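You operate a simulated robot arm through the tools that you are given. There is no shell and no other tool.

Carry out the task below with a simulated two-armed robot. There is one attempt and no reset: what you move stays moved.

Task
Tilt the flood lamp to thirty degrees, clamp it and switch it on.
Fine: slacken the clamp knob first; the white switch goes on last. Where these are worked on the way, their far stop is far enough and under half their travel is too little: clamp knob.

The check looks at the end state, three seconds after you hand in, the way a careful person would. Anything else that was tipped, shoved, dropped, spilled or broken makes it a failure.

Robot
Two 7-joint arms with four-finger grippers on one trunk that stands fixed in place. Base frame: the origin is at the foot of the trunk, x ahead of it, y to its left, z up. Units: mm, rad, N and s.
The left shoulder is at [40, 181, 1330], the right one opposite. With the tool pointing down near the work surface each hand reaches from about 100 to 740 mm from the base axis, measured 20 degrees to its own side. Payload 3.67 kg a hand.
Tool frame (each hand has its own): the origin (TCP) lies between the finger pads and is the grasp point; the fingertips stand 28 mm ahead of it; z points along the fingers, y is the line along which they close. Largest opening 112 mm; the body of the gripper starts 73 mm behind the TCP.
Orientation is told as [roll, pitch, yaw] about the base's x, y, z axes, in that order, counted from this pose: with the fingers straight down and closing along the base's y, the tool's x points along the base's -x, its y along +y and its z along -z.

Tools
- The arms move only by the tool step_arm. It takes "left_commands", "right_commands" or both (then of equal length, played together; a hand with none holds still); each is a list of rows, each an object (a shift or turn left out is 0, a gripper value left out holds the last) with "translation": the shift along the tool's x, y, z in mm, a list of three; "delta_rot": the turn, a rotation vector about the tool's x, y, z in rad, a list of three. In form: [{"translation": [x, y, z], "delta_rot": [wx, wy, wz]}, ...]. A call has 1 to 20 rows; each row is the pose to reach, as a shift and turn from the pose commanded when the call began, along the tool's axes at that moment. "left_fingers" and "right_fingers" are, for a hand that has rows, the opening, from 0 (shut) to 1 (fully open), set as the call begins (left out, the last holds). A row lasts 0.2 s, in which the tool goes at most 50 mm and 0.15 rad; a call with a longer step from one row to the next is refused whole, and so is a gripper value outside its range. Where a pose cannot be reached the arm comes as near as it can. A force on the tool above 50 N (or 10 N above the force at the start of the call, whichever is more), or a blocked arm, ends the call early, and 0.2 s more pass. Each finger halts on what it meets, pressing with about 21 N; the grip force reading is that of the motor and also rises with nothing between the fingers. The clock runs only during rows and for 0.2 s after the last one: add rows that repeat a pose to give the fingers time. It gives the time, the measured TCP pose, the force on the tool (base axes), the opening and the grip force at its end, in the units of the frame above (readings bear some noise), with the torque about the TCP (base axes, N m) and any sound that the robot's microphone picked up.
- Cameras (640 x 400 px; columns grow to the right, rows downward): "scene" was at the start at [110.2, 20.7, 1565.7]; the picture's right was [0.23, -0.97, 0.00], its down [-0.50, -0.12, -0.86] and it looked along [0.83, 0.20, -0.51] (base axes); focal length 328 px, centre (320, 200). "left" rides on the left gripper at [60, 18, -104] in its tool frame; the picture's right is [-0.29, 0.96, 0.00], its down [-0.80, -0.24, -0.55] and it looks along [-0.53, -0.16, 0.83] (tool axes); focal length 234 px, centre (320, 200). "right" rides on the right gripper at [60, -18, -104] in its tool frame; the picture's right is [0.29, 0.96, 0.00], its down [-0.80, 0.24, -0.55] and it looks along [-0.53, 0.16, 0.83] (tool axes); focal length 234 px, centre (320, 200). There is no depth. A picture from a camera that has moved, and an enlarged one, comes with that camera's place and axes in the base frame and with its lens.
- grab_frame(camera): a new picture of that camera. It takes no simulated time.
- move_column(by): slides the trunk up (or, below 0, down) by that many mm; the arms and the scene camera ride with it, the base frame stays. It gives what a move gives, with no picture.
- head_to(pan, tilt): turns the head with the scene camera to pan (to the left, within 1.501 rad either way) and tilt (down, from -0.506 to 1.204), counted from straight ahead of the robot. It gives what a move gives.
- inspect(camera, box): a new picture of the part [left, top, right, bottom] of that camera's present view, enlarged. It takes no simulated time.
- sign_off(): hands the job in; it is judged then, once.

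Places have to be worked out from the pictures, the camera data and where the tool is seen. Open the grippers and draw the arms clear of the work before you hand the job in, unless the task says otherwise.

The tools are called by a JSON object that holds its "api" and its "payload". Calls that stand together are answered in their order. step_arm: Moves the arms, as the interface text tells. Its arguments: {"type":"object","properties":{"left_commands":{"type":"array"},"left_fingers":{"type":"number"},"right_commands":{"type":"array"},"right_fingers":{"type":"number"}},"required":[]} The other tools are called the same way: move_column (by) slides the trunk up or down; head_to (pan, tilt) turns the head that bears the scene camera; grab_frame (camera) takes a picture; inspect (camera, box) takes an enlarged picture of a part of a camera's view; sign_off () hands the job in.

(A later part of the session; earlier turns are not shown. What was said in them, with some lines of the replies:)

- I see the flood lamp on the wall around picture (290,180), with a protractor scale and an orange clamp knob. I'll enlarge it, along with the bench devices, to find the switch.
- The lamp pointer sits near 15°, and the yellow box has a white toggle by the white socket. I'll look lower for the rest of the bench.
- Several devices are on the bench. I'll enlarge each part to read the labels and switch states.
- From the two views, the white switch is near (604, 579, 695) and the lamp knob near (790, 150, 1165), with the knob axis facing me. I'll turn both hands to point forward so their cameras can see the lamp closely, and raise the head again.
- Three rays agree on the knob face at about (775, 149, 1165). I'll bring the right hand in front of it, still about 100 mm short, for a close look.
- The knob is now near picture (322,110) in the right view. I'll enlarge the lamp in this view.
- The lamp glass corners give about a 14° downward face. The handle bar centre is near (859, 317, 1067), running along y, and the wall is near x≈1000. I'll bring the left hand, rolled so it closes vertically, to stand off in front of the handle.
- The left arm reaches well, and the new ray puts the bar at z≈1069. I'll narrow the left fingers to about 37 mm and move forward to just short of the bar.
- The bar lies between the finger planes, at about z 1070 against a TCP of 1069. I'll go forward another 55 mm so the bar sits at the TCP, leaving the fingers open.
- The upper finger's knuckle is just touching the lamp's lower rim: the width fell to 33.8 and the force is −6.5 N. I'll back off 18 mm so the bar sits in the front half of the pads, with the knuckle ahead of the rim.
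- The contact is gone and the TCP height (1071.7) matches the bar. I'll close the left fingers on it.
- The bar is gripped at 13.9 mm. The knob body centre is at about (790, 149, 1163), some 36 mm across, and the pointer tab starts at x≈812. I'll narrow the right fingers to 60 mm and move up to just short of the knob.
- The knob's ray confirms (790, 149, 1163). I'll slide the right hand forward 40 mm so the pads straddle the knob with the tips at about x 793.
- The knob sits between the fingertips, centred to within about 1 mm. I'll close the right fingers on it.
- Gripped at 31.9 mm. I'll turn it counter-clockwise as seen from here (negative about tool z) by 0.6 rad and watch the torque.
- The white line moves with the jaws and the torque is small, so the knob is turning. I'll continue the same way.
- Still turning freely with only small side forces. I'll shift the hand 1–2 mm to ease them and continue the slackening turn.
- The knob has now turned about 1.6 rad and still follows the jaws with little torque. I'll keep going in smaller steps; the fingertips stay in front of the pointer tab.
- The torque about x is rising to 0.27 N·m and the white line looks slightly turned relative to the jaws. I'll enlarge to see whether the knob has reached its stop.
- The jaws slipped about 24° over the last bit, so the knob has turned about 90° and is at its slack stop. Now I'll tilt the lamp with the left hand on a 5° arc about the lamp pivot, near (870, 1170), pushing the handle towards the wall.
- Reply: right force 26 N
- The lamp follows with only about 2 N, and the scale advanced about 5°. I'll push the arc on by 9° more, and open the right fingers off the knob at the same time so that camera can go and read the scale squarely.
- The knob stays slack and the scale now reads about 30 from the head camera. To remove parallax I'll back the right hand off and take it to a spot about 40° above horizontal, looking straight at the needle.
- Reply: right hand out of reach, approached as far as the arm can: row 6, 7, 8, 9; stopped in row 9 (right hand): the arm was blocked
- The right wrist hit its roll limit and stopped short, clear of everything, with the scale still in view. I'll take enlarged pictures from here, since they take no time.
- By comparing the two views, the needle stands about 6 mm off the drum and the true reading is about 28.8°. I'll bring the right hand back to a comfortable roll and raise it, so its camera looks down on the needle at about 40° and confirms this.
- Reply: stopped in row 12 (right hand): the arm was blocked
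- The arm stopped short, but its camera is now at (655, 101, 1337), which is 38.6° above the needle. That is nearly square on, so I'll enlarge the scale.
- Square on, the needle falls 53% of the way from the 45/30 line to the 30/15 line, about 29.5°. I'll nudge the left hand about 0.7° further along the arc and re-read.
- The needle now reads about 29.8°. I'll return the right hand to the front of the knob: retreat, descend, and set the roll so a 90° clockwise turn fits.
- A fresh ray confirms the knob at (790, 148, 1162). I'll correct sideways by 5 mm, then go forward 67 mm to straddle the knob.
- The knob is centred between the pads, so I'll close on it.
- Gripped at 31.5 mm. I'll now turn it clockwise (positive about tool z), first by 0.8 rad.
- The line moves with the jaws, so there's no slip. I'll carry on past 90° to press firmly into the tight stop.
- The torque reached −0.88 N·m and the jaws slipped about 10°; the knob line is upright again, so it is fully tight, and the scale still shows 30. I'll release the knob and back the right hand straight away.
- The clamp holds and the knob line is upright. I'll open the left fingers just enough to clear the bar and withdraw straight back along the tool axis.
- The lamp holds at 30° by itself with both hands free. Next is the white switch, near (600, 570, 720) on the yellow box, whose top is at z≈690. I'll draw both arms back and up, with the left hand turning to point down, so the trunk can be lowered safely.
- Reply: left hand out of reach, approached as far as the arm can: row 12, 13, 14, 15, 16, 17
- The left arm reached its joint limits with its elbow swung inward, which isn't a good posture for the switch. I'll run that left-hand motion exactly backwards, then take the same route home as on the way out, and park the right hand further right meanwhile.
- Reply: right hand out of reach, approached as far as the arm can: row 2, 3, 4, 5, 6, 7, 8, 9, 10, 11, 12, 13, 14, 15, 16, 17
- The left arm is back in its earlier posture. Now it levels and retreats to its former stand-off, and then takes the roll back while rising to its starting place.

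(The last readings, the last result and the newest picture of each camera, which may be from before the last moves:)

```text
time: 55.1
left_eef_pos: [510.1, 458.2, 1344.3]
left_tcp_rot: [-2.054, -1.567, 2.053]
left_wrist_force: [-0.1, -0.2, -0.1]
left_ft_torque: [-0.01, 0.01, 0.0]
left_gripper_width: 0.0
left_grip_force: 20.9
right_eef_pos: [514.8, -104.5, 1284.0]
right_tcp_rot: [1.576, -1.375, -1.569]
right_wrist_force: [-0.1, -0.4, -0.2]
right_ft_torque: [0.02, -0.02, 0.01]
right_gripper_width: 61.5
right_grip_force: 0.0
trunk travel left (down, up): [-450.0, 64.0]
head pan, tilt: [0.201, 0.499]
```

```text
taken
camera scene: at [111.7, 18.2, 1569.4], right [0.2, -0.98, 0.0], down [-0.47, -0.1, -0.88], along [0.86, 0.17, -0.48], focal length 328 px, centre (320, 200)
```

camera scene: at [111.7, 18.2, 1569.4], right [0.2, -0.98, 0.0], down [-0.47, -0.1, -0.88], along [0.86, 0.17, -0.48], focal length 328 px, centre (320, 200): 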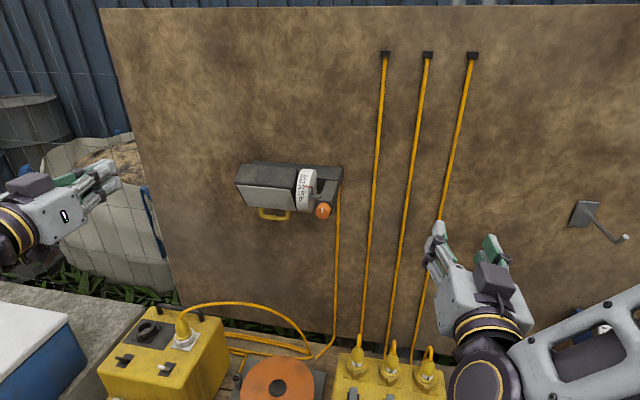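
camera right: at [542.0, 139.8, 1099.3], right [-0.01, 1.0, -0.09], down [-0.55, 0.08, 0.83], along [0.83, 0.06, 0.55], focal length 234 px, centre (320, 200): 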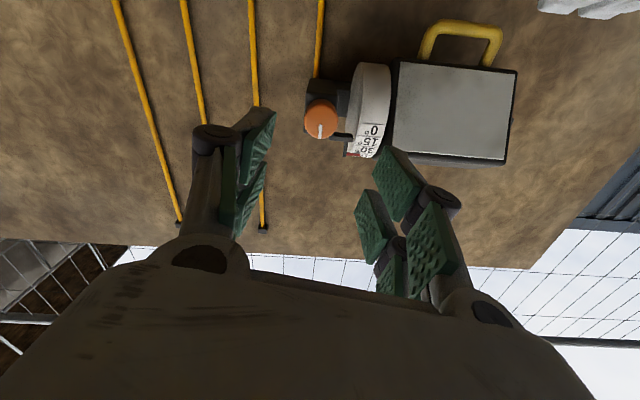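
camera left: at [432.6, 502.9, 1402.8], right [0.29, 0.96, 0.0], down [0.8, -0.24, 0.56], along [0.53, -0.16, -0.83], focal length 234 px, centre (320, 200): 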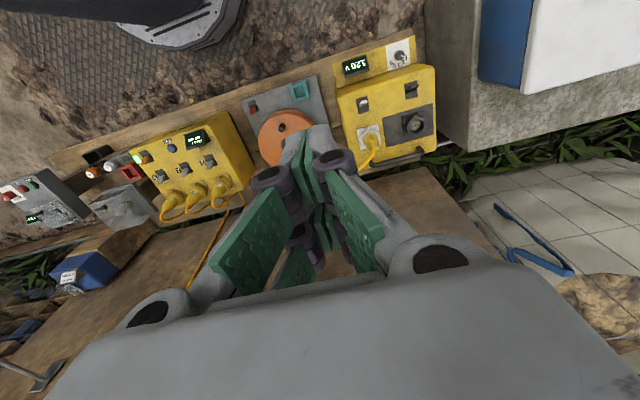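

Left arm is back in its original posture. I'll turn its hand to point down, and look to the right to see how the right arm's elbow lies before I lower the trunk.

{"api": "step_arm", "payload": {"left_commands": [{"delta_rot": [0, 0.143, 0]}, {"delta_rot": [0, 0.286, 0]}, {"delta_rot": [0, 0.428, 0]}, {"delta_rot": [0, 0.571, 0]}, {"delta_rot": [0, 0.714, 0]}, {"delta_rot": [0, 0.857, 0]}, {"delta_rot": [0, 1.0, 0]}, {"delta_rot": [0, 1.142, 0]}, {"delta_rot": [0, 1.285, 0]}, {"delta_rot": [0, 1.428, 0]}, {"delta_rot": [0, 1.571, 0]}, {"delta_rot": [0, 1.571, 0]}]}}

{"api": "head_to", "payload": {"pan": -0.9, "tilt": 0.7}}

{"api": "grab_frame", "payload": {"camera": "scene"}}

{"api": "head_to", "payload": {"pan": 0.75, "tilt": 0.8}}

{"api": "grab_frame", "payload": {"camera": "scene"}}

```text
time: 57.9
left_eef_pos: [491.8, 451.1, 1203.5]
left_tcp_rot: [-0.047, 0.284, -0.019]
left_wrist_force: [-0.3, 0.7, -0.9]
left_ft_torque: [0.03, -0.04, -0.02]
left_gripper_width: 0.0
left_grip_force: 21.3
right_eef_pos: [513.3, -103.5, 1284.3]
right_tcp_rot: [1.585, -1.374, -1.575]
right_wrist_force: [-0.3, -0.5, 0.2]
right_ft_torque: [-0.04, 0.03, -0.01]
right_gripper_width: 61.8
right_grip_force: 0.1
trunk travel left (down, up): [-450.0, 64.0]
head pan, tilt: [0.201, 0.499]
stopped in row 12 (left hand): the arm was blocked; the commanded pose is now the measured one
```

```text
time: 59.2
left_eef_pos: [493.5, 452.6, 1202.6]
left_tcp_rot: [-0.049, 0.287, -0.018]
left_wrist_force: [0.8, -0.2, -0.3]
left_ft_torque: [-0.02, -0.03, 0.0]
left_gripper_width: 0.0
left_grip_force: 20.2
right_eef_pos: [514.6, -104.7, 1282.9]
right_tcp_rot: [1.574, -1.373, -1.569]
right_wrist_force: [0.5, 0.5, -0.6]
right_ft_torque: [0.0, -0.04, 0.0]
right_gripper_width: 61.3
right_grip_force: 0.1
trunk travel left (down, up): [-450.0, 64.0]
head pan, tilt: [-0.901, 0.7]
```

```text
taken
camera scene: at [75.4, -66.3, 1551.7], right [-0.78, -0.62, 0.0], down [-0.4, 0.5, -0.77], along [0.48, -0.6, -0.64], focal length 328 px, centre (320, 200)
```

scene: 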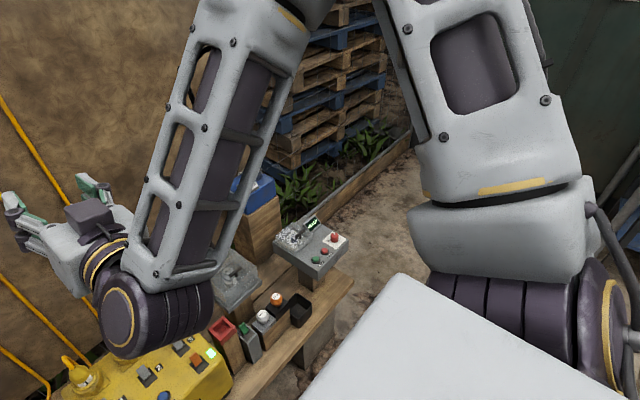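

```text
time: 60.9
left_eef_pos: [493.5, 452.4, 1202.4]
left_tcp_rot: [-0.047, 0.286, -0.018]
left_wrist_force: [-0.1, 0.3, -0.1]
left_ft_torque: [-0.01, 0.01, 0.0]
left_gripper_width: 0.0
left_grip_force: 21.1
right_eef_pos: [514.4, -104.6, 1284.2]
right_tcp_rot: [1.574, -1.373, -1.568]
right_wrist_force: [0.6, 0.5, 0.2]
right_ft_torque: [-0.03, 0.01, -0.02]
right_gripper_width: 61.7
right_grip_force: 0.0
trunk travel left (down, up): [-450.0, 64.0]
head pan, tilt: [0.75, 0.799]
```

```text
taken
camera scene: at [81.5, 55.1, 1543.5], right [0.68, -0.73, 0.0], down [-0.52, -0.49, -0.7], along [0.51, 0.48, -0.72], focal length 328 px, centre (320, 200)
```

scene: 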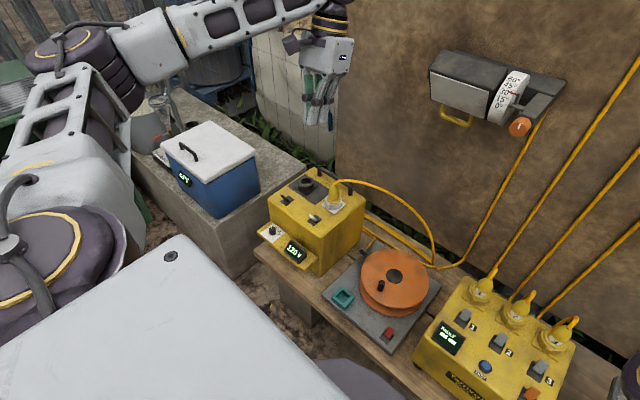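

Both elbows sit high, well above the bench gear. From this view I can see the white switch well, so I'll enlarge it.

{"api": "inspect", "payload": {"camera": "scene", "box": [255, 160, 375, 260]}}

{"api": "grab_frame", "payload": {"camera": "left"}}

```text
4.00 times, centred on (315, 210) of scene
camera zoom: at [81.5, 55.1, 1543.5], right [0.68, -0.73, 0.0], down [-0.52, -0.49, -0.7], along [0.51, 0.48, -0.72], focal length 1310 px, centre (340, 160)
```

zoom: 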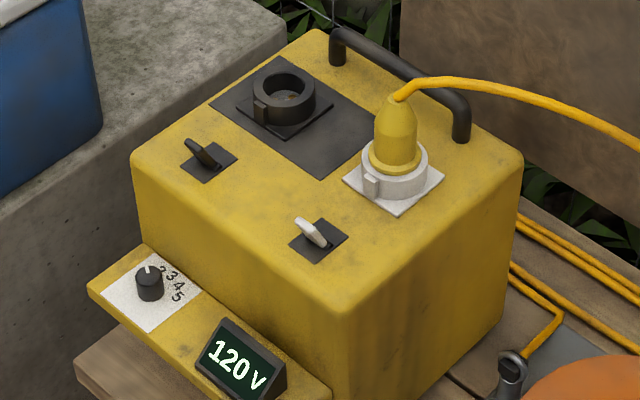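

```text
taken
camera left: at [466.1, 474.4, 1319.7], right [0.28, 0.95, -0.13], down [0.92, -0.23, 0.32], along [0.27, -0.2, -0.94], focal length 234 px, centre (320, 200)
```

left: 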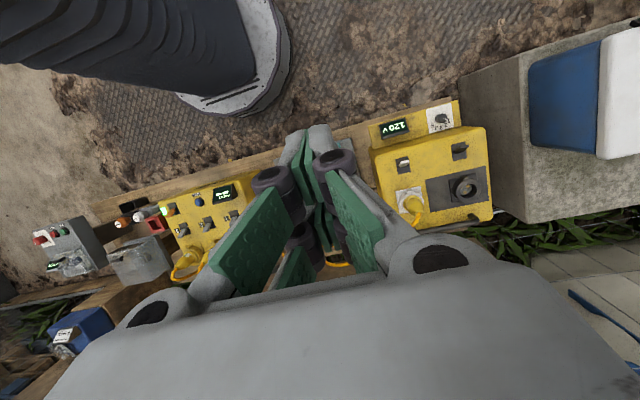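

The switch plate is longer along x, so the lever swings along x and now leans toward me. I'll enlarge it in the left camera to triangulate the lever tip.

{"api": "inspect", "payload": {"camera": "left", "box": [370, 90, 490, 230]}}

{"api": "inspect", "payload": {"camera": "scene", "box": [295, 200, 335, 235]}}

```text
2.86 times, centred on (430, 160) of left
camera zoom: at [466.1, 474.4, 1319.7], right [0.28, 0.95, -0.13], down [0.92, -0.23, 0.32], along [0.27, -0.2, -0.94], focal length 669 px, centre (6, 314)
```

zoom: 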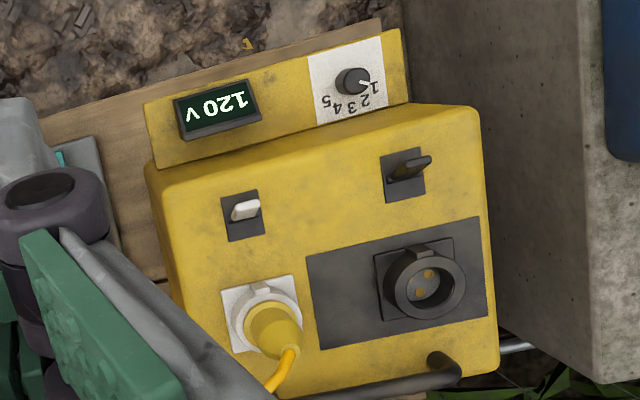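

```text
11.43 times, centred on (315, 218) of scene
camera zoom: at [81.5, 55.1, 1543.5], right [0.68, -0.73, 0.0], down [-0.52, -0.49, -0.7], along [0.51, 0.48, -0.72], focal length 3742 px, centre (377, 0)
```

zoom: 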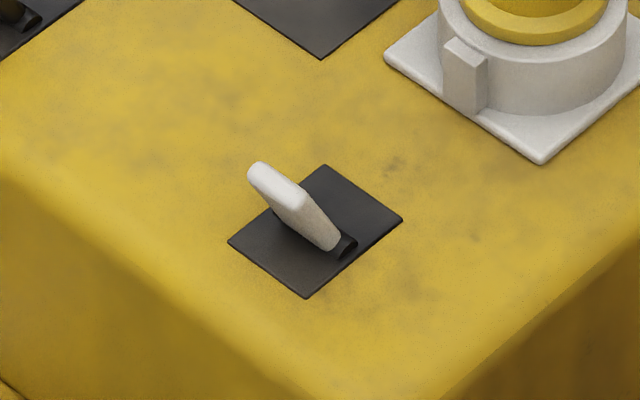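

The paddle top centre comes out at (599, 579, 708) over a plate at (613, 579, 676), leaning about 24° toward me, so I need to push it away in +x. I'll straighten the left hand to vertical and lower the trunk 300 mm; both hands stay well above the gear.

{"api": "step_arm", "payload": {"left_commands": [{"delta_rot": [-0.015, -0.095, 0]}, {"delta_rot": [-0.03, -0.19, 0]}, {"delta_rot": [-0.045, -0.286, 0]}, {"delta_rot": [-0.045, -0.286, 0]}]}}

{"api": "move_column", "payload": {"by": -150}}

{"api": "grab_frame", "payload": {"camera": "scene"}}

```text
time: 61.9
left_eef_pos: [493.6, 452.2, 1202.4]
left_tcp_rot: [-0.002, 0.001, -0.01]
left_wrist_force: [0.3, -0.5, -0.2]
left_ft_torque: [0.02, 0.01, 0.01]
left_gripper_width: 0.2
left_grip_force: 21.1
right_eef_pos: [515.5, -104.3, 1282.6]
right_tcp_rot: [1.575, -1.375, -1.569]
right_wrist_force: [0.8, -0.1, -1.0]
right_ft_torque: [-0.02, -0.01, 0.01]
right_gripper_width: 61.7
right_grip_force: 0.1
trunk travel left (down, up): [-450.0, 64.0]
head pan, tilt: [0.75, 0.799]
```

```text
time: 63.7
left_eef_pos: [493.8, 451.5, 1052.6]
left_tcp_rot: [0.0, -0.002, -0.009]
left_wrist_force: [0.5, 0.2, 0.5]
left_ft_torque: [0.02, 0.02, 0.0]
left_gripper_width: 0.0
left_grip_force: 21.0
right_eef_pos: [515.3, -104.7, 1132.3]
right_tcp_rot: [1.575, -1.373, -1.572]
right_wrist_force: [-0.2, -0.4, 0.0]
right_ft_torque: [-0.02, 0.01, 0.01]
right_gripper_width: 61.5
right_grip_force: 0.1
trunk travel left (down, up): [-300.0, 214.0]
head pan, tilt: [0.75, 0.799]
```

```text
taken
camera scene: at [81.3, 55.1, 1392.8], right [0.68, -0.73, 0.0], down [-0.52, -0.49, -0.7], along [0.51, 0.48, -0.72], focal length 328 px, centre (320, 200)
```

scene: 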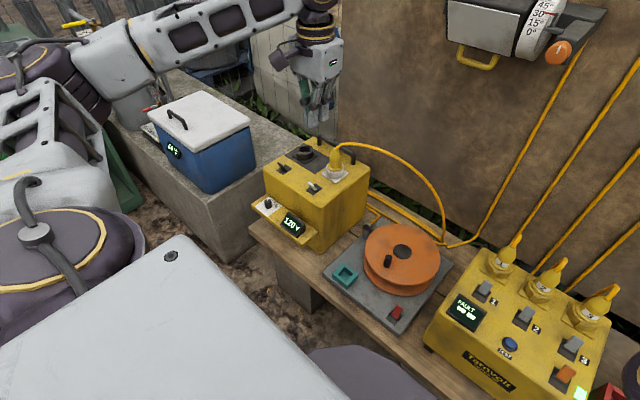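

Trunk is down 150 mm with everything clear. The new viewpoint gives a better triangulation, so I'll enlarge the switch again.

{"api": "inspect", "payload": {"camera": "scene", "box": [290, 165, 350, 215]}}

{"api": "grab_frame", "payload": {"camera": "left"}}

{"api": "inspect", "payload": {"camera": "left", "box": [360, 40, 500, 180]}}

```text
8.00 times, centred on (320, 190) of scene
camera zoom: at [81.3, 55.1, 1392.8], right [0.68, -0.73, 0.0], down [-0.52, -0.49, -0.7], along [0.51, 0.48, -0.72], focal length 2620 px, centre (320, 280)
```

zoom: 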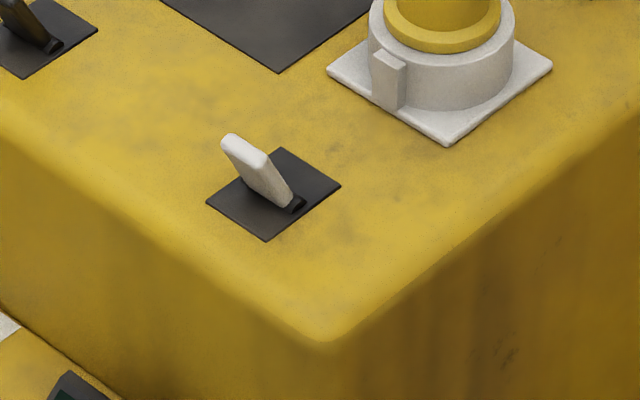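

```text
taken
camera left: at [434.0, 469.5, 1157.2], right [0.3, 0.95, 0.0], down [0.79, -0.25, 0.55], along [0.53, -0.17, -0.83], focal length 234 px, centre (320, 200)
```

left: 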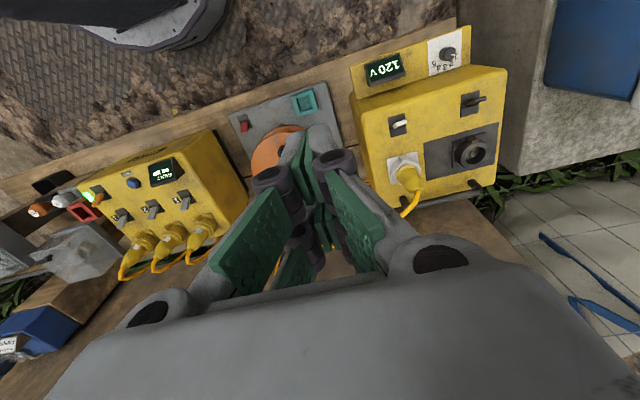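

```text
2.86 times, centred on (430, 110) of left
camera zoom: at [434.0, 469.5, 1157.2], right [0.3, 0.95, 0.0], down [0.79, -0.25, 0.55], along [0.53, -0.17, -0.83], focal length 669 px, centre (6, 457)
```

zoom: 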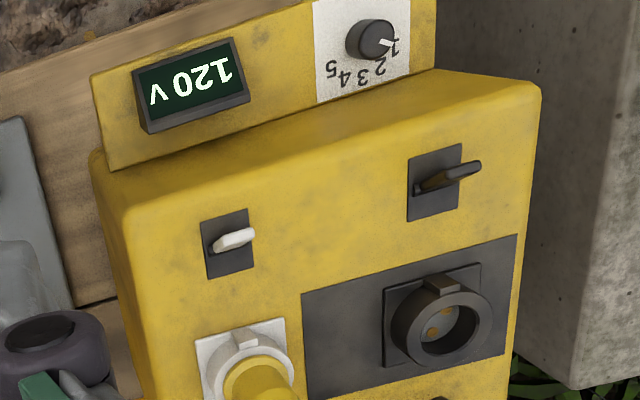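

Both views now agree: paddle top at (601, 577, 708), plate centre at (616, 578, 673.5). I'll lower the trunk another 150 mm.

{"api": "move_column", "payload": {"by": -150}}

{"api": "grab_frame", "payload": {"camera": "scene"}}

```text
time: 65.4
left_eef_pos: [493.8, 450.9, 901.8]
left_tcp_rot: [-0.003, 0.0, -0.011]
left_wrist_force: [0.2, 0.5, -0.1]
left_ft_torque: [-0.03, 0.03, -0.02]
left_gripper_width: 0.0
left_grip_force: 21.1
right_eef_pos: [514.9, -104.1, 982.3]
right_tcp_rot: [1.578, -1.373, -1.569]
right_wrist_force: [-1.2, -0.3, 0.6]
right_ft_torque: [0.01, -0.03, 0.01]
right_gripper_width: 61.7
right_grip_force: 0.0
trunk travel left (down, up): [-150.0, 364.0]
head pan, tilt: [0.75, 0.799]
```

```text
taken
camera scene: at [81.2, 55.1, 1243.4], right [0.68, -0.73, 0.0], down [-0.52, -0.49, -0.7], along [0.51, 0.48, -0.72], focal length 328 px, centre (320, 200)
```

scene: 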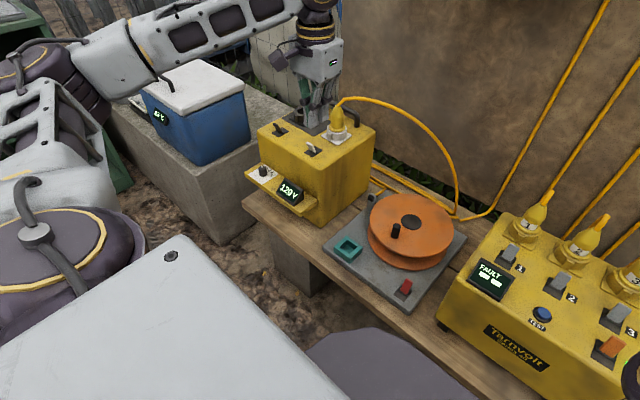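

Clear so far. Now I'll move the left hand over to (555, 577, 830), in front of and above the switch.

{"api": "step_arm", "payload": {"left_commands": [{"translation": [-12, 25, 14]}, {"translation": [-24, 50, 28]}, {"translation": [-37, 76, 43]}, {"translation": [-49, 101, 58]}, {"translation": [-61, 126, 72]}, {"translation": [-61, 126, 72]}]}}

{"api": "grab_frame", "payload": {"camera": "scene"}}

{"api": "grab_frame", "payload": {"camera": "left"}}

```text
time: 66.8
left_eef_pos: [554.6, 575.1, 832.4]
left_tcp_rot: [-0.002, 0.0, -0.012]
left_wrist_force: [0.2, 0.7, -0.2]
left_ft_torque: [0.02, 0.01, -0.02]
left_gripper_width: 0.0
left_grip_force: 21.1
right_eef_pos: [514.1, -104.7, 983.1]
right_tcp_rot: [1.579, -1.371, -1.571]
right_wrist_force: [0.2, 0.2, -0.9]
right_ft_torque: [0.01, 0.03, -0.01]
right_gripper_width: 61.8
right_grip_force: 0.0
trunk travel left (down, up): [-150.0, 364.0]
head pan, tilt: [0.75, 0.799]
```

```text
taken
camera scene: at [81.0, 54.8, 1243.4], right [0.68, -0.73, 0.0], down [-0.52, -0.49, -0.7], along [0.51, 0.48, -0.72], focal length 328 px, centre (320, 200)
```

scene: 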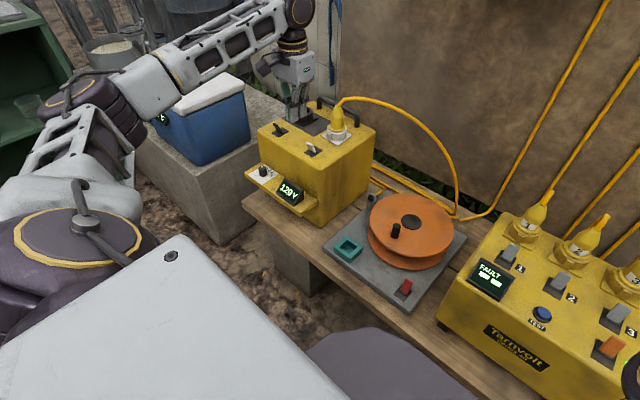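

```text
taken
camera left: at [495.0, 594.2, 937.6], right [0.3, 0.95, 0.0], down [0.79, -0.25, 0.55], along [0.53, -0.17, -0.83], focal length 234 px, centre (320, 200)
```

left: 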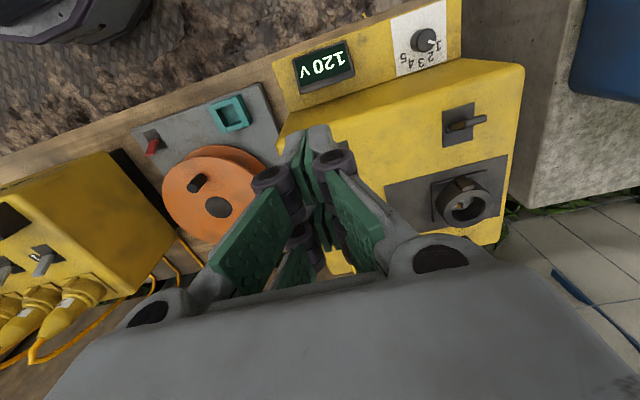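

The hand is at (555, 575, 832). I'll descend to z 745 at x≈563 and check the gap to the paddle from the head camera.

{"api": "step_arm", "payload": {"left_commands": [{"translation": [-3, 2, 25]}, {"translation": [-6, 2, 50]}, {"translation": [-8, 2, 75]}, {"translation": [-8, 2, 87]}, {"translation": [-8, 2, 87]}]}}

{"api": "inspect", "payload": {"camera": "scene", "box": [250, 80, 390, 180]}}

{"api": "grab_frame", "payload": {"camera": "left"}}

```text
time: 68.0
left_eef_pos: [563.0, 577.6, 743.6]
left_tcp_rot: [-0.002, 0.001, -0.01]
left_wrist_force: [0.4, 0.0, -0.4]
left_ft_torque: [-0.03, -0.04, -0.03]
left_gripper_width: 0.0
left_grip_force: 21.2
right_eef_pos: [515.2, -103.9, 983.1]
right_tcp_rot: [1.575, -1.375, -1.569]
right_wrist_force: [0.6, -0.1, -1.0]
right_ft_torque: [-0.02, 0.0, 0.01]
right_gripper_width: 61.5
right_grip_force: 0.0
trunk travel left (down, up): [-150.0, 364.0]
head pan, tilt: [0.75, 0.799]
```

```text
4.00 times, centred on (320, 130) of scene
camera zoom: at [81.5, 55.2, 1243.3], right [0.68, -0.73, 0.0], down [-0.52, -0.49, -0.7], along [0.51, 0.48, -0.72], focal length 1310 px, centre (320, 480)
```

zoom: 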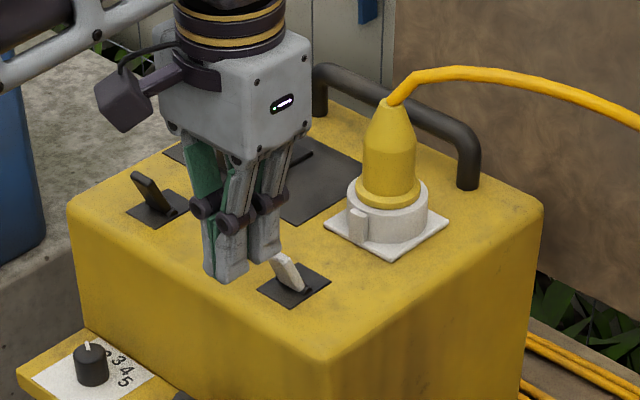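

```text
taken
camera left: at [504.2, 595.3, 848.7], right [0.3, 0.95, 0.0], down [0.79, -0.25, 0.55], along [0.53, -0.17, -0.83], focal length 234 px, centre (320, 200)
```

left: 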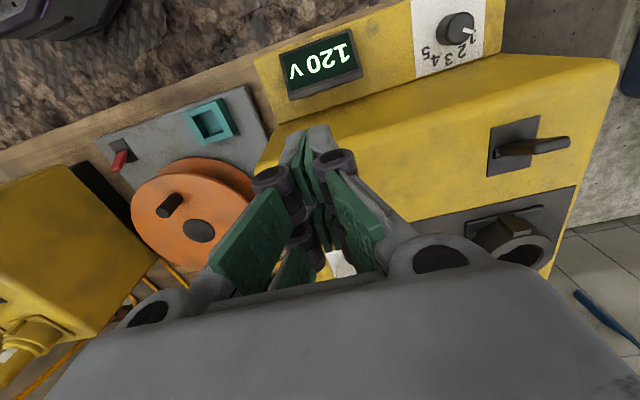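

The closed fingertips stand in front of the paddle, in line with it, with a clear gap. I'll go down to z≈720, with the tips about 18 mm above the box.

{"api": "step_arm", "payload": {"left_commands": [{"translation": [0, 0, 8]}, {"translation": [-2, 0, 16]}, {"translation": [-4, 0, 24]}, {"translation": [-4, 0, 24]}]}}

{"api": "inspect", "payload": {"camera": "scene", "box": [280, 110, 350, 165]}}

```text
time: 69.0
left_eef_pos: [568.6, 577.5, 719.7]
left_tcp_rot: [-0.002, 0.001, -0.01]
left_wrist_force: [-0.5, 0.4, -0.3]
left_ft_torque: [-0.02, -0.01, -0.01]
left_gripper_width: 0.0
left_grip_force: 20.8
right_eef_pos: [514.9, -104.4, 982.7]
right_tcp_rot: [1.577, -1.372, -1.569]
right_wrist_force: [-0.3, 0.2, 0.5]
right_ft_torque: [0.02, 0.02, -0.04]
right_gripper_width: 61.5
right_grip_force: 0.0
trunk travel left (down, up): [-150.0, 364.0]
head pan, tilt: [0.75, 0.799]
```

```text
7.27 times, centred on (315, 138) of scene
camera zoom: at [81.3, 55.1, 1243.3], right [0.68, -0.73, 0.0], down [-0.52, -0.49, -0.7], along [0.51, 0.48, -0.72], focal length 2382 px, centre (356, 654)
```

zoom: 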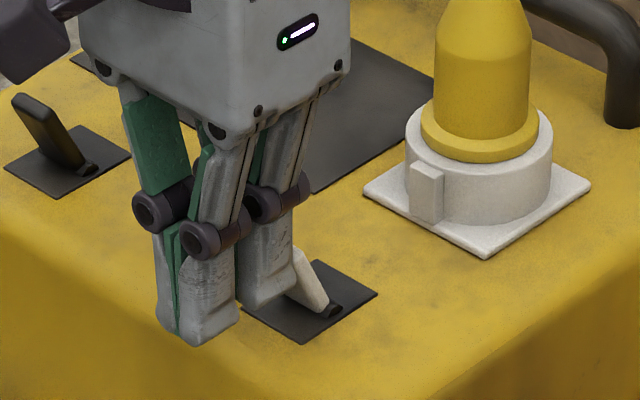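

Each jaw has two prongs spread along x, so the forward one is already about 5–8 mm from the paddle. I'll push slowly away, 18 mm first.

{"api": "step_arm", "payload": {"left_commands": [{"translation": [-4, 0, 0]}, {"translation": [-8, 0, 0]}, {"translation": [-12, 0, 0]}, {"translation": [-15, 0, 0]}, {"translation": [-18, 0, 0]}, {"translation": [-18, 0, 0]}]}}

{"api": "inspect", "payload": {"camera": "scene", "box": [280, 110, 350, 165]}}

```text
time: 70.4
left_eef_pos: [585.4, 577.8, 720.2]
left_tcp_rot: [-0.003, -0.001, -0.01]
left_wrist_force: [-0.9, 0.3, 0.9]
left_ft_torque: [-0.02, 0.02, 0.02]
left_gripper_width: 0.0
left_grip_force: 35.3
right_eef_pos: [514.2, -104.5, 983.5]
right_tcp_rot: [1.575, -1.373, -1.569]
right_wrist_force: [0.5, -0.3, 0.2]
right_ft_torque: [0.02, 0.03, 0.01]
right_gripper_width: 61.6
right_grip_force: 0.2
trunk travel left (down, up): [-150.0, 364.0]
head pan, tilt: [0.75, 0.799]
```

```text
7.27 times, centred on (315, 138) of scene
camera zoom: at [81.3, 55.2, 1243.3], right [0.68, -0.73, 0.0], down [-0.52, -0.49, -0.7], along [0.51, 0.48, -0.72], focal length 2382 px, centre (356, 654)
```

zoom: 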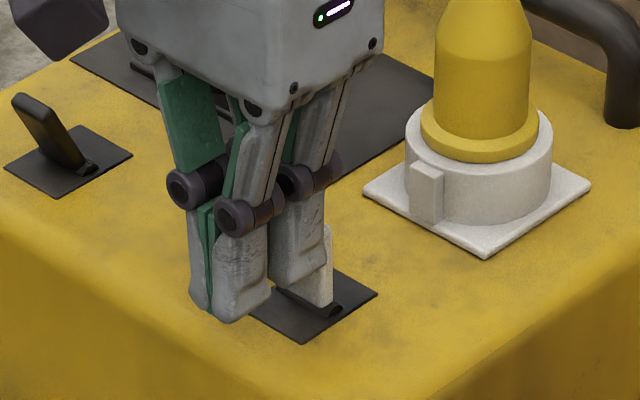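

The paddle is now about upright and moving with little force. I'll push on another 16 mm in small steps.

{"api": "step_arm", "payload": {"left_commands": [{"translation": [-4, 0, 0]}, {"translation": [-8, 0, 0]}, {"translation": [-12, 0, 0]}, {"translation": [-16, 0, 0]}, {"translation": [-16, 0, 0]}]}}

{"api": "inspect", "payload": {"camera": "scene", "box": [280, 110, 350, 165]}}

```text
time: 71.6
left_eef_pos: [600.0, 579.2, 719.7]
left_tcp_rot: [-0.002, 0.004, -0.009]
left_wrist_force: [-25.5, -0.9, 1.3]
left_ft_torque: [-0.01, 0.6, -0.02]
left_gripper_width: 5.8
left_grip_force: 35.3
right_eef_pos: [512.9, -104.4, 983.7]
right_tcp_rot: [1.584, -1.375, -1.578]
right_wrist_force: [0.3, 1.1, -0.2]
right_ft_torque: [-0.01, 0.02, -0.02]
right_gripper_width: 61.5
right_grip_force: 0.0
trunk travel left (down, up): [-150.0, 364.0]
head pan, tilt: [0.75, 0.799]
```

```text
7.27 times, centred on (315, 138) of scene
camera zoom: at [78.7, 54.9, 1243.5], right [0.68, -0.73, 0.0], down [-0.52, -0.49, -0.7], along [0.51, 0.48, -0.72], focal length 2382 px, centre (356, 654)
```

zoom: 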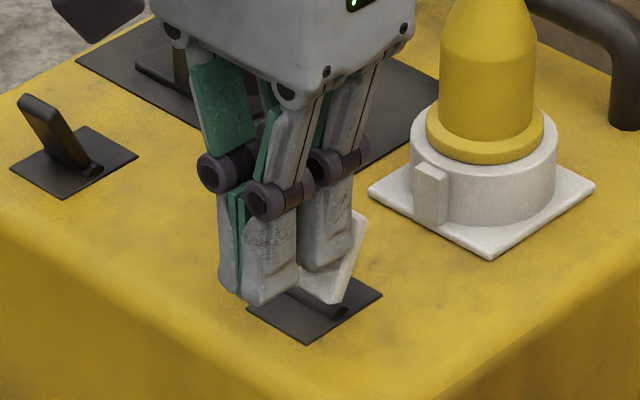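

The paddle now leans away and is against its stop, pressing back at about 25 N. The jaws spread slightly, so I'll open them a little to avoid dragging the paddle, then retreat and rise.

{"api": "step_arm", "payload": {"left_commands": [{"translation": [0, 0, 0]}, {"translation": [2, 0, 0]}, {"translation": [2, 0, 0]}, {"translation": [8, 0, 0]}, {"translation": [16, 0, 0]}, {"translation": [26, 0, 0]}, {"translation": [36, 0, 0]}, {"translation": [36, 0, -25]}, {"translation": [36, 0, -60]}, {"translation": [36, 0, -100]}, {"translation": [36, 0, -100]}], "left_fingers": 0.35}}

{"api": "inspect", "payload": {"camera": "scene", "box": [250, 80, 390, 180]}}

{"api": "grab_frame", "payload": {"camera": "left"}}

```text
time: 74.0
left_eef_pos: [565.9, 579.7, 819.4]
left_tcp_rot: [0.0, -0.002, -0.011]
left_wrist_force: [1.0, 0.0, -0.5]
left_ft_torque: [-0.02, 0.02, -0.01]
left_gripper_width: 39.3
left_grip_force: 0.0
right_eef_pos: [514.4, -104.3, 983.8]
right_tcp_rot: [1.573, -1.373, -1.567]
right_wrist_force: [-0.1, 1.0, 0.0]
right_ft_torque: [0.0, -0.01, -0.02]
right_gripper_width: 61.4
right_grip_force: 0.0
trunk travel left (down, up): [-150.0, 364.0]
head pan, tilt: [0.75, 0.799]
```

```text
4.00 times, centred on (320, 130) of scene
camera zoom: at [81.6, 55.6, 1243.3], right [0.68, -0.73, 0.0], down [-0.52, -0.49, -0.7], along [0.51, 0.48, -0.72], focal length 1310 px, centre (320, 480)
```

zoom: 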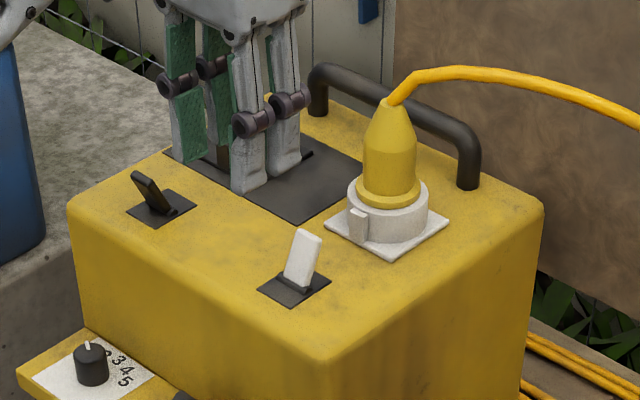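

```text
taken
camera left: at [506.0, 598.2, 925.4], right [0.3, 0.95, 0.0], down [0.8, -0.25, 0.55], along [0.53, -0.17, -0.83], focal length 234 px, centre (320, 200)
```

left: 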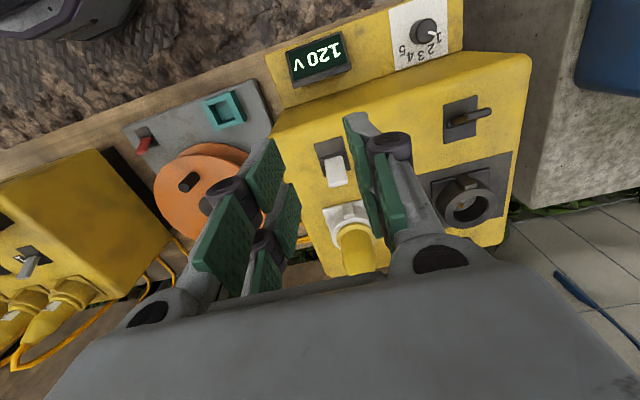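

The switch now leans away (flipped) and stays there. I'll draw the left hand back and up, then turn the head to see whether the lamp is lit and still at 30°.

{"api": "step_arm", "payload": {"left_commands": [{"translation": [12, -20, -16]}, {"translation": [24, -40, -32]}, {"translation": [36, -60, -48]}, {"translation": [48, -85, -64]}, {"translation": [60, -105, -75]}, {"translation": [72, -127, -82]}, {"translation": [72, -127, -82]}], "left_fingers": 1.0}}

{"api": "head_to", "payload": {"pan": 0.3, "tilt": 0.15}}

{"api": "grab_frame", "payload": {"camera": "scene"}}

{"api": "inspect", "payload": {"camera": "scene", "box": [240, 120, 400, 240]}}

```text
time: 75.6
left_eef_pos: [494.8, 453.4, 901.4]
left_tcp_rot: [-0.002, 0.0, -0.011]
left_wrist_force: [0.4, 0.7, 0.5]
left_ft_torque: [-0.03, 0.02, 0.0]
left_gripper_width: 112.2
left_grip_force: 0.1
right_eef_pos: [514.7, -103.9, 983.7]
right_tcp_rot: [1.576, -1.372, -1.569]
right_wrist_force: [-1.2, -0.3, -0.1]
right_ft_torque: [0.01, -0.01, -0.01]
right_gripper_width: 61.7
right_grip_force: 0.1
trunk travel left (down, up): [-150.0, 364.0]
head pan, tilt: [0.75, 0.799]
```

```text
time: 76.6
left_eef_pos: [494.6, 451.6, 901.8]
left_tcp_rot: [-0.002, 0.002, -0.01]
left_wrist_force: [-0.1, 0.0, 0.0]
left_ft_torque: [0.01, -0.04, 0.0]
left_gripper_width: 112.1
left_grip_force: 0.0
right_eef_pos: [514.5, -104.0, 983.9]
right_tcp_rot: [1.576, -1.373, -1.568]
right_wrist_force: [-0.2, -0.9, 0.5]
right_ft_torque: [0.0, 0.0, -0.03]
right_gripper_width: 61.2
right_grip_force: 0.1
trunk travel left (down, up): [-150.0, 364.0]
head pan, tilt: [0.3, 0.15]
```

```text
taken
camera scene: at [111.0, 27.6, 1301.6], right [0.3, -0.96, 0.0], down [-0.14, -0.04, -0.99], along [0.94, 0.29, -0.15], focal length 328 px, centre (320, 200)
```

scene: 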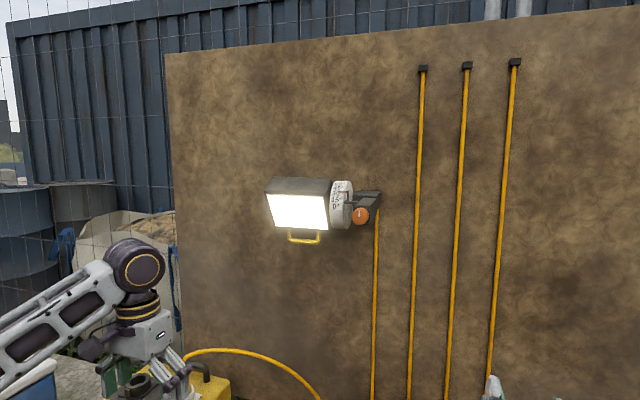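

```text
3.33 times, centred on (320, 180) of scene
camera zoom: at [111.0, 27.6, 1301.6], right [0.3, -0.96, 0.0], down [-0.14, -0.04, -0.99], along [0.94, 0.29, -0.15], focal length 1092 px, centre (320, 267)
```

zoom: 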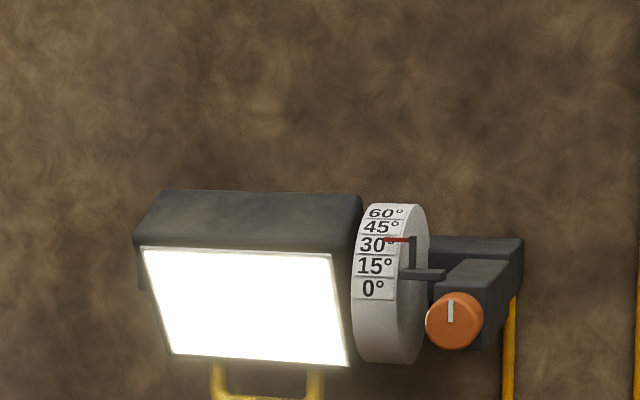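

The lamp is lit, the knob line is upright (tight), and combining the three views gives a true reading of about 30°. I'll open the right gripper and raise the trunk so both arms stand clear, then take a last look.

{"api": "step_arm", "payload": {"right_commands": [{"translation": [0, 0, -15]}, {"translation": [0, 0, -30]}, {"translation": [0, 0, -30]}, {"translation": [0, 0, -30]}], "right_fingers": 1.0}}

{"api": "move_column", "payload": {"by": 200}}

{"api": "head_to", "payload": {"pan": 0.3, "tilt": 0.65}}

{"api": "grab_frame", "payload": {"camera": "scene"}}

{"api": "inspect", "payload": {"camera": "scene", "box": [100, 180, 400, 370]}}

{"api": "inspect", "payload": {"camera": "scene", "box": [260, 60, 400, 160]}}

```text
time: 77.6
left_eef_pos: [494.4, 452.0, 902.7]
left_tcp_rot: [-0.002, 0.001, -0.01]
left_wrist_force: [-0.4, 1.2, -0.1]
left_ft_torque: [0.01, -0.03, -0.02]
left_gripper_width: 111.9
left_grip_force: 0.1
right_eef_pos: [506.7, -93.5, 978.7]
right_tcp_rot: [1.577, -1.372, -1.571]
right_wrist_force: [0.0, 0.6, -0.3]
right_ft_torque: [0.02, 0.03, -0.01]
right_gripper_width: 112.2
right_grip_force: 0.1
right hand out of reach, approached as far as the arm can: row 1, 2, 3, 4
trunk travel left (down, up): [-150.0, 364.0]
head pan, tilt: [0.3, 0.15]
```

```text
time: 79.8
left_eef_pos: [494.1, 452.2, 1100.4]
left_tcp_rot: [-0.001, 0.0, -0.01]
left_wrist_force: [-0.5, 0.2, -0.1]
left_ft_torque: [0.0, -0.02, -0.01]
left_gripper_width: 112.0
left_grip_force: 0.0
right_eef_pos: [506.5, -93.3, 1178.6]
right_tcp_rot: [1.575, -1.373, -1.568]
right_wrist_force: [0.2, 0.4, -0.2]
right_ft_torque: [0.0, 0.04, -0.02]
right_gripper_width: 111.8
right_grip_force: 0.1
trunk travel left (down, up): [-350.0, 164.0]
head pan, tilt: [0.3, 0.15]
```

```text
time: 80.7
left_eef_pos: [494.2, 451.8, 1101.0]
left_tcp_rot: [-0.003, -0.001, -0.009]
left_wrist_force: [0.7, 0.2, -0.2]
left_ft_torque: [0.01, -0.02, -0.03]
left_gripper_width: 112.0
left_grip_force: 0.1
right_eef_pos: [507.5, -93.6, 1177.5]
right_tcp_rot: [1.576, -1.375, -1.57]
right_wrist_force: [-0.7, 0.1, 0.7]
right_ft_torque: [0.0, 0.04, 0.02]
right_gripper_width: 112.2
right_grip_force: 0.0
trunk travel left (down, up): [-350.0, 164.0]
head pan, tilt: [0.3, 0.649]
```

```text
taken
camera scene: at [105.3, 25.8, 1455.1], right [0.3, -0.96, 0.0], down [-0.58, -0.18, -0.8], along [0.76, 0.24, -0.6], focal length 328 px, centre (320, 200)
```

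scene: 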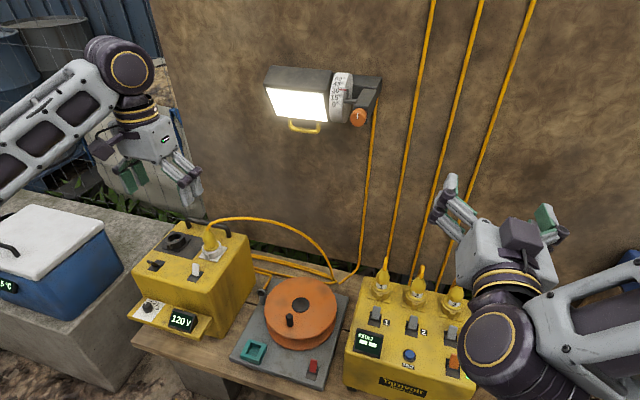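

```text
2.11 times, centred on (250, 275) of scene
camera zoom: at [105.3, 25.8, 1455.1], right [0.3, -0.96, 0.0], down [-0.58, -0.18, -0.8], along [0.76, 0.24, -0.6], focal length 689 px, centre (467, 42)
```

zoom: 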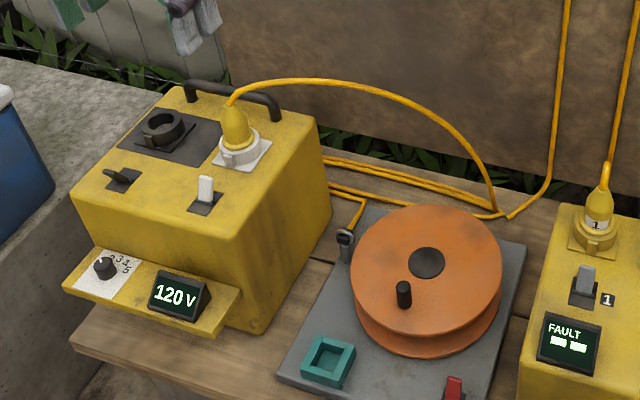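

```text
4.00 times, centred on (330, 110) of scene
camera zoom: at [105.3, 25.8, 1455.1], right [0.3, -0.96, 0.0], down [-0.58, -0.18, -0.8], along [0.76, 0.24, -0.6], focal length 1310 px, centre (280, 560)
```

zoom: 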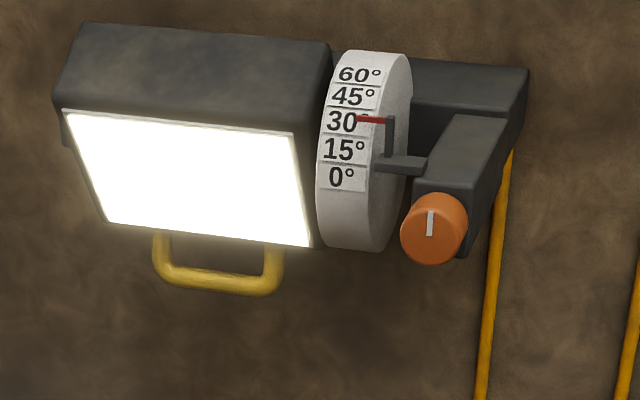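

The lamp is lit at about 30° with the clamp tight and the white switch flipped. The rest of the bench looks undisturbed, both grippers are open and the arms are clear, so I'm handing in.

{"api": "sign_off", "payload": {}}

```text
The job is handed in.
```

The flood lamp is tilted to about 30°, clamped tight and switched on, and the job is handed in.

- **Clamp knob:** I slackened it first, turning it about 90° to its far stop. After tilting the lamp I turned it back until it stopped, with its white line upright again.
- **Tilt:** the pointer stands off the scale, so I compared views from several heights. They put the angle at 29.5° to 30.5°, and it held when I let go of the handle.
- **White switch:** I pushed it over to its stop last, and the lamp lit.

In the last pictures nothing else on the bench looked moved. Both grippers are open and the arms are clear of the work.
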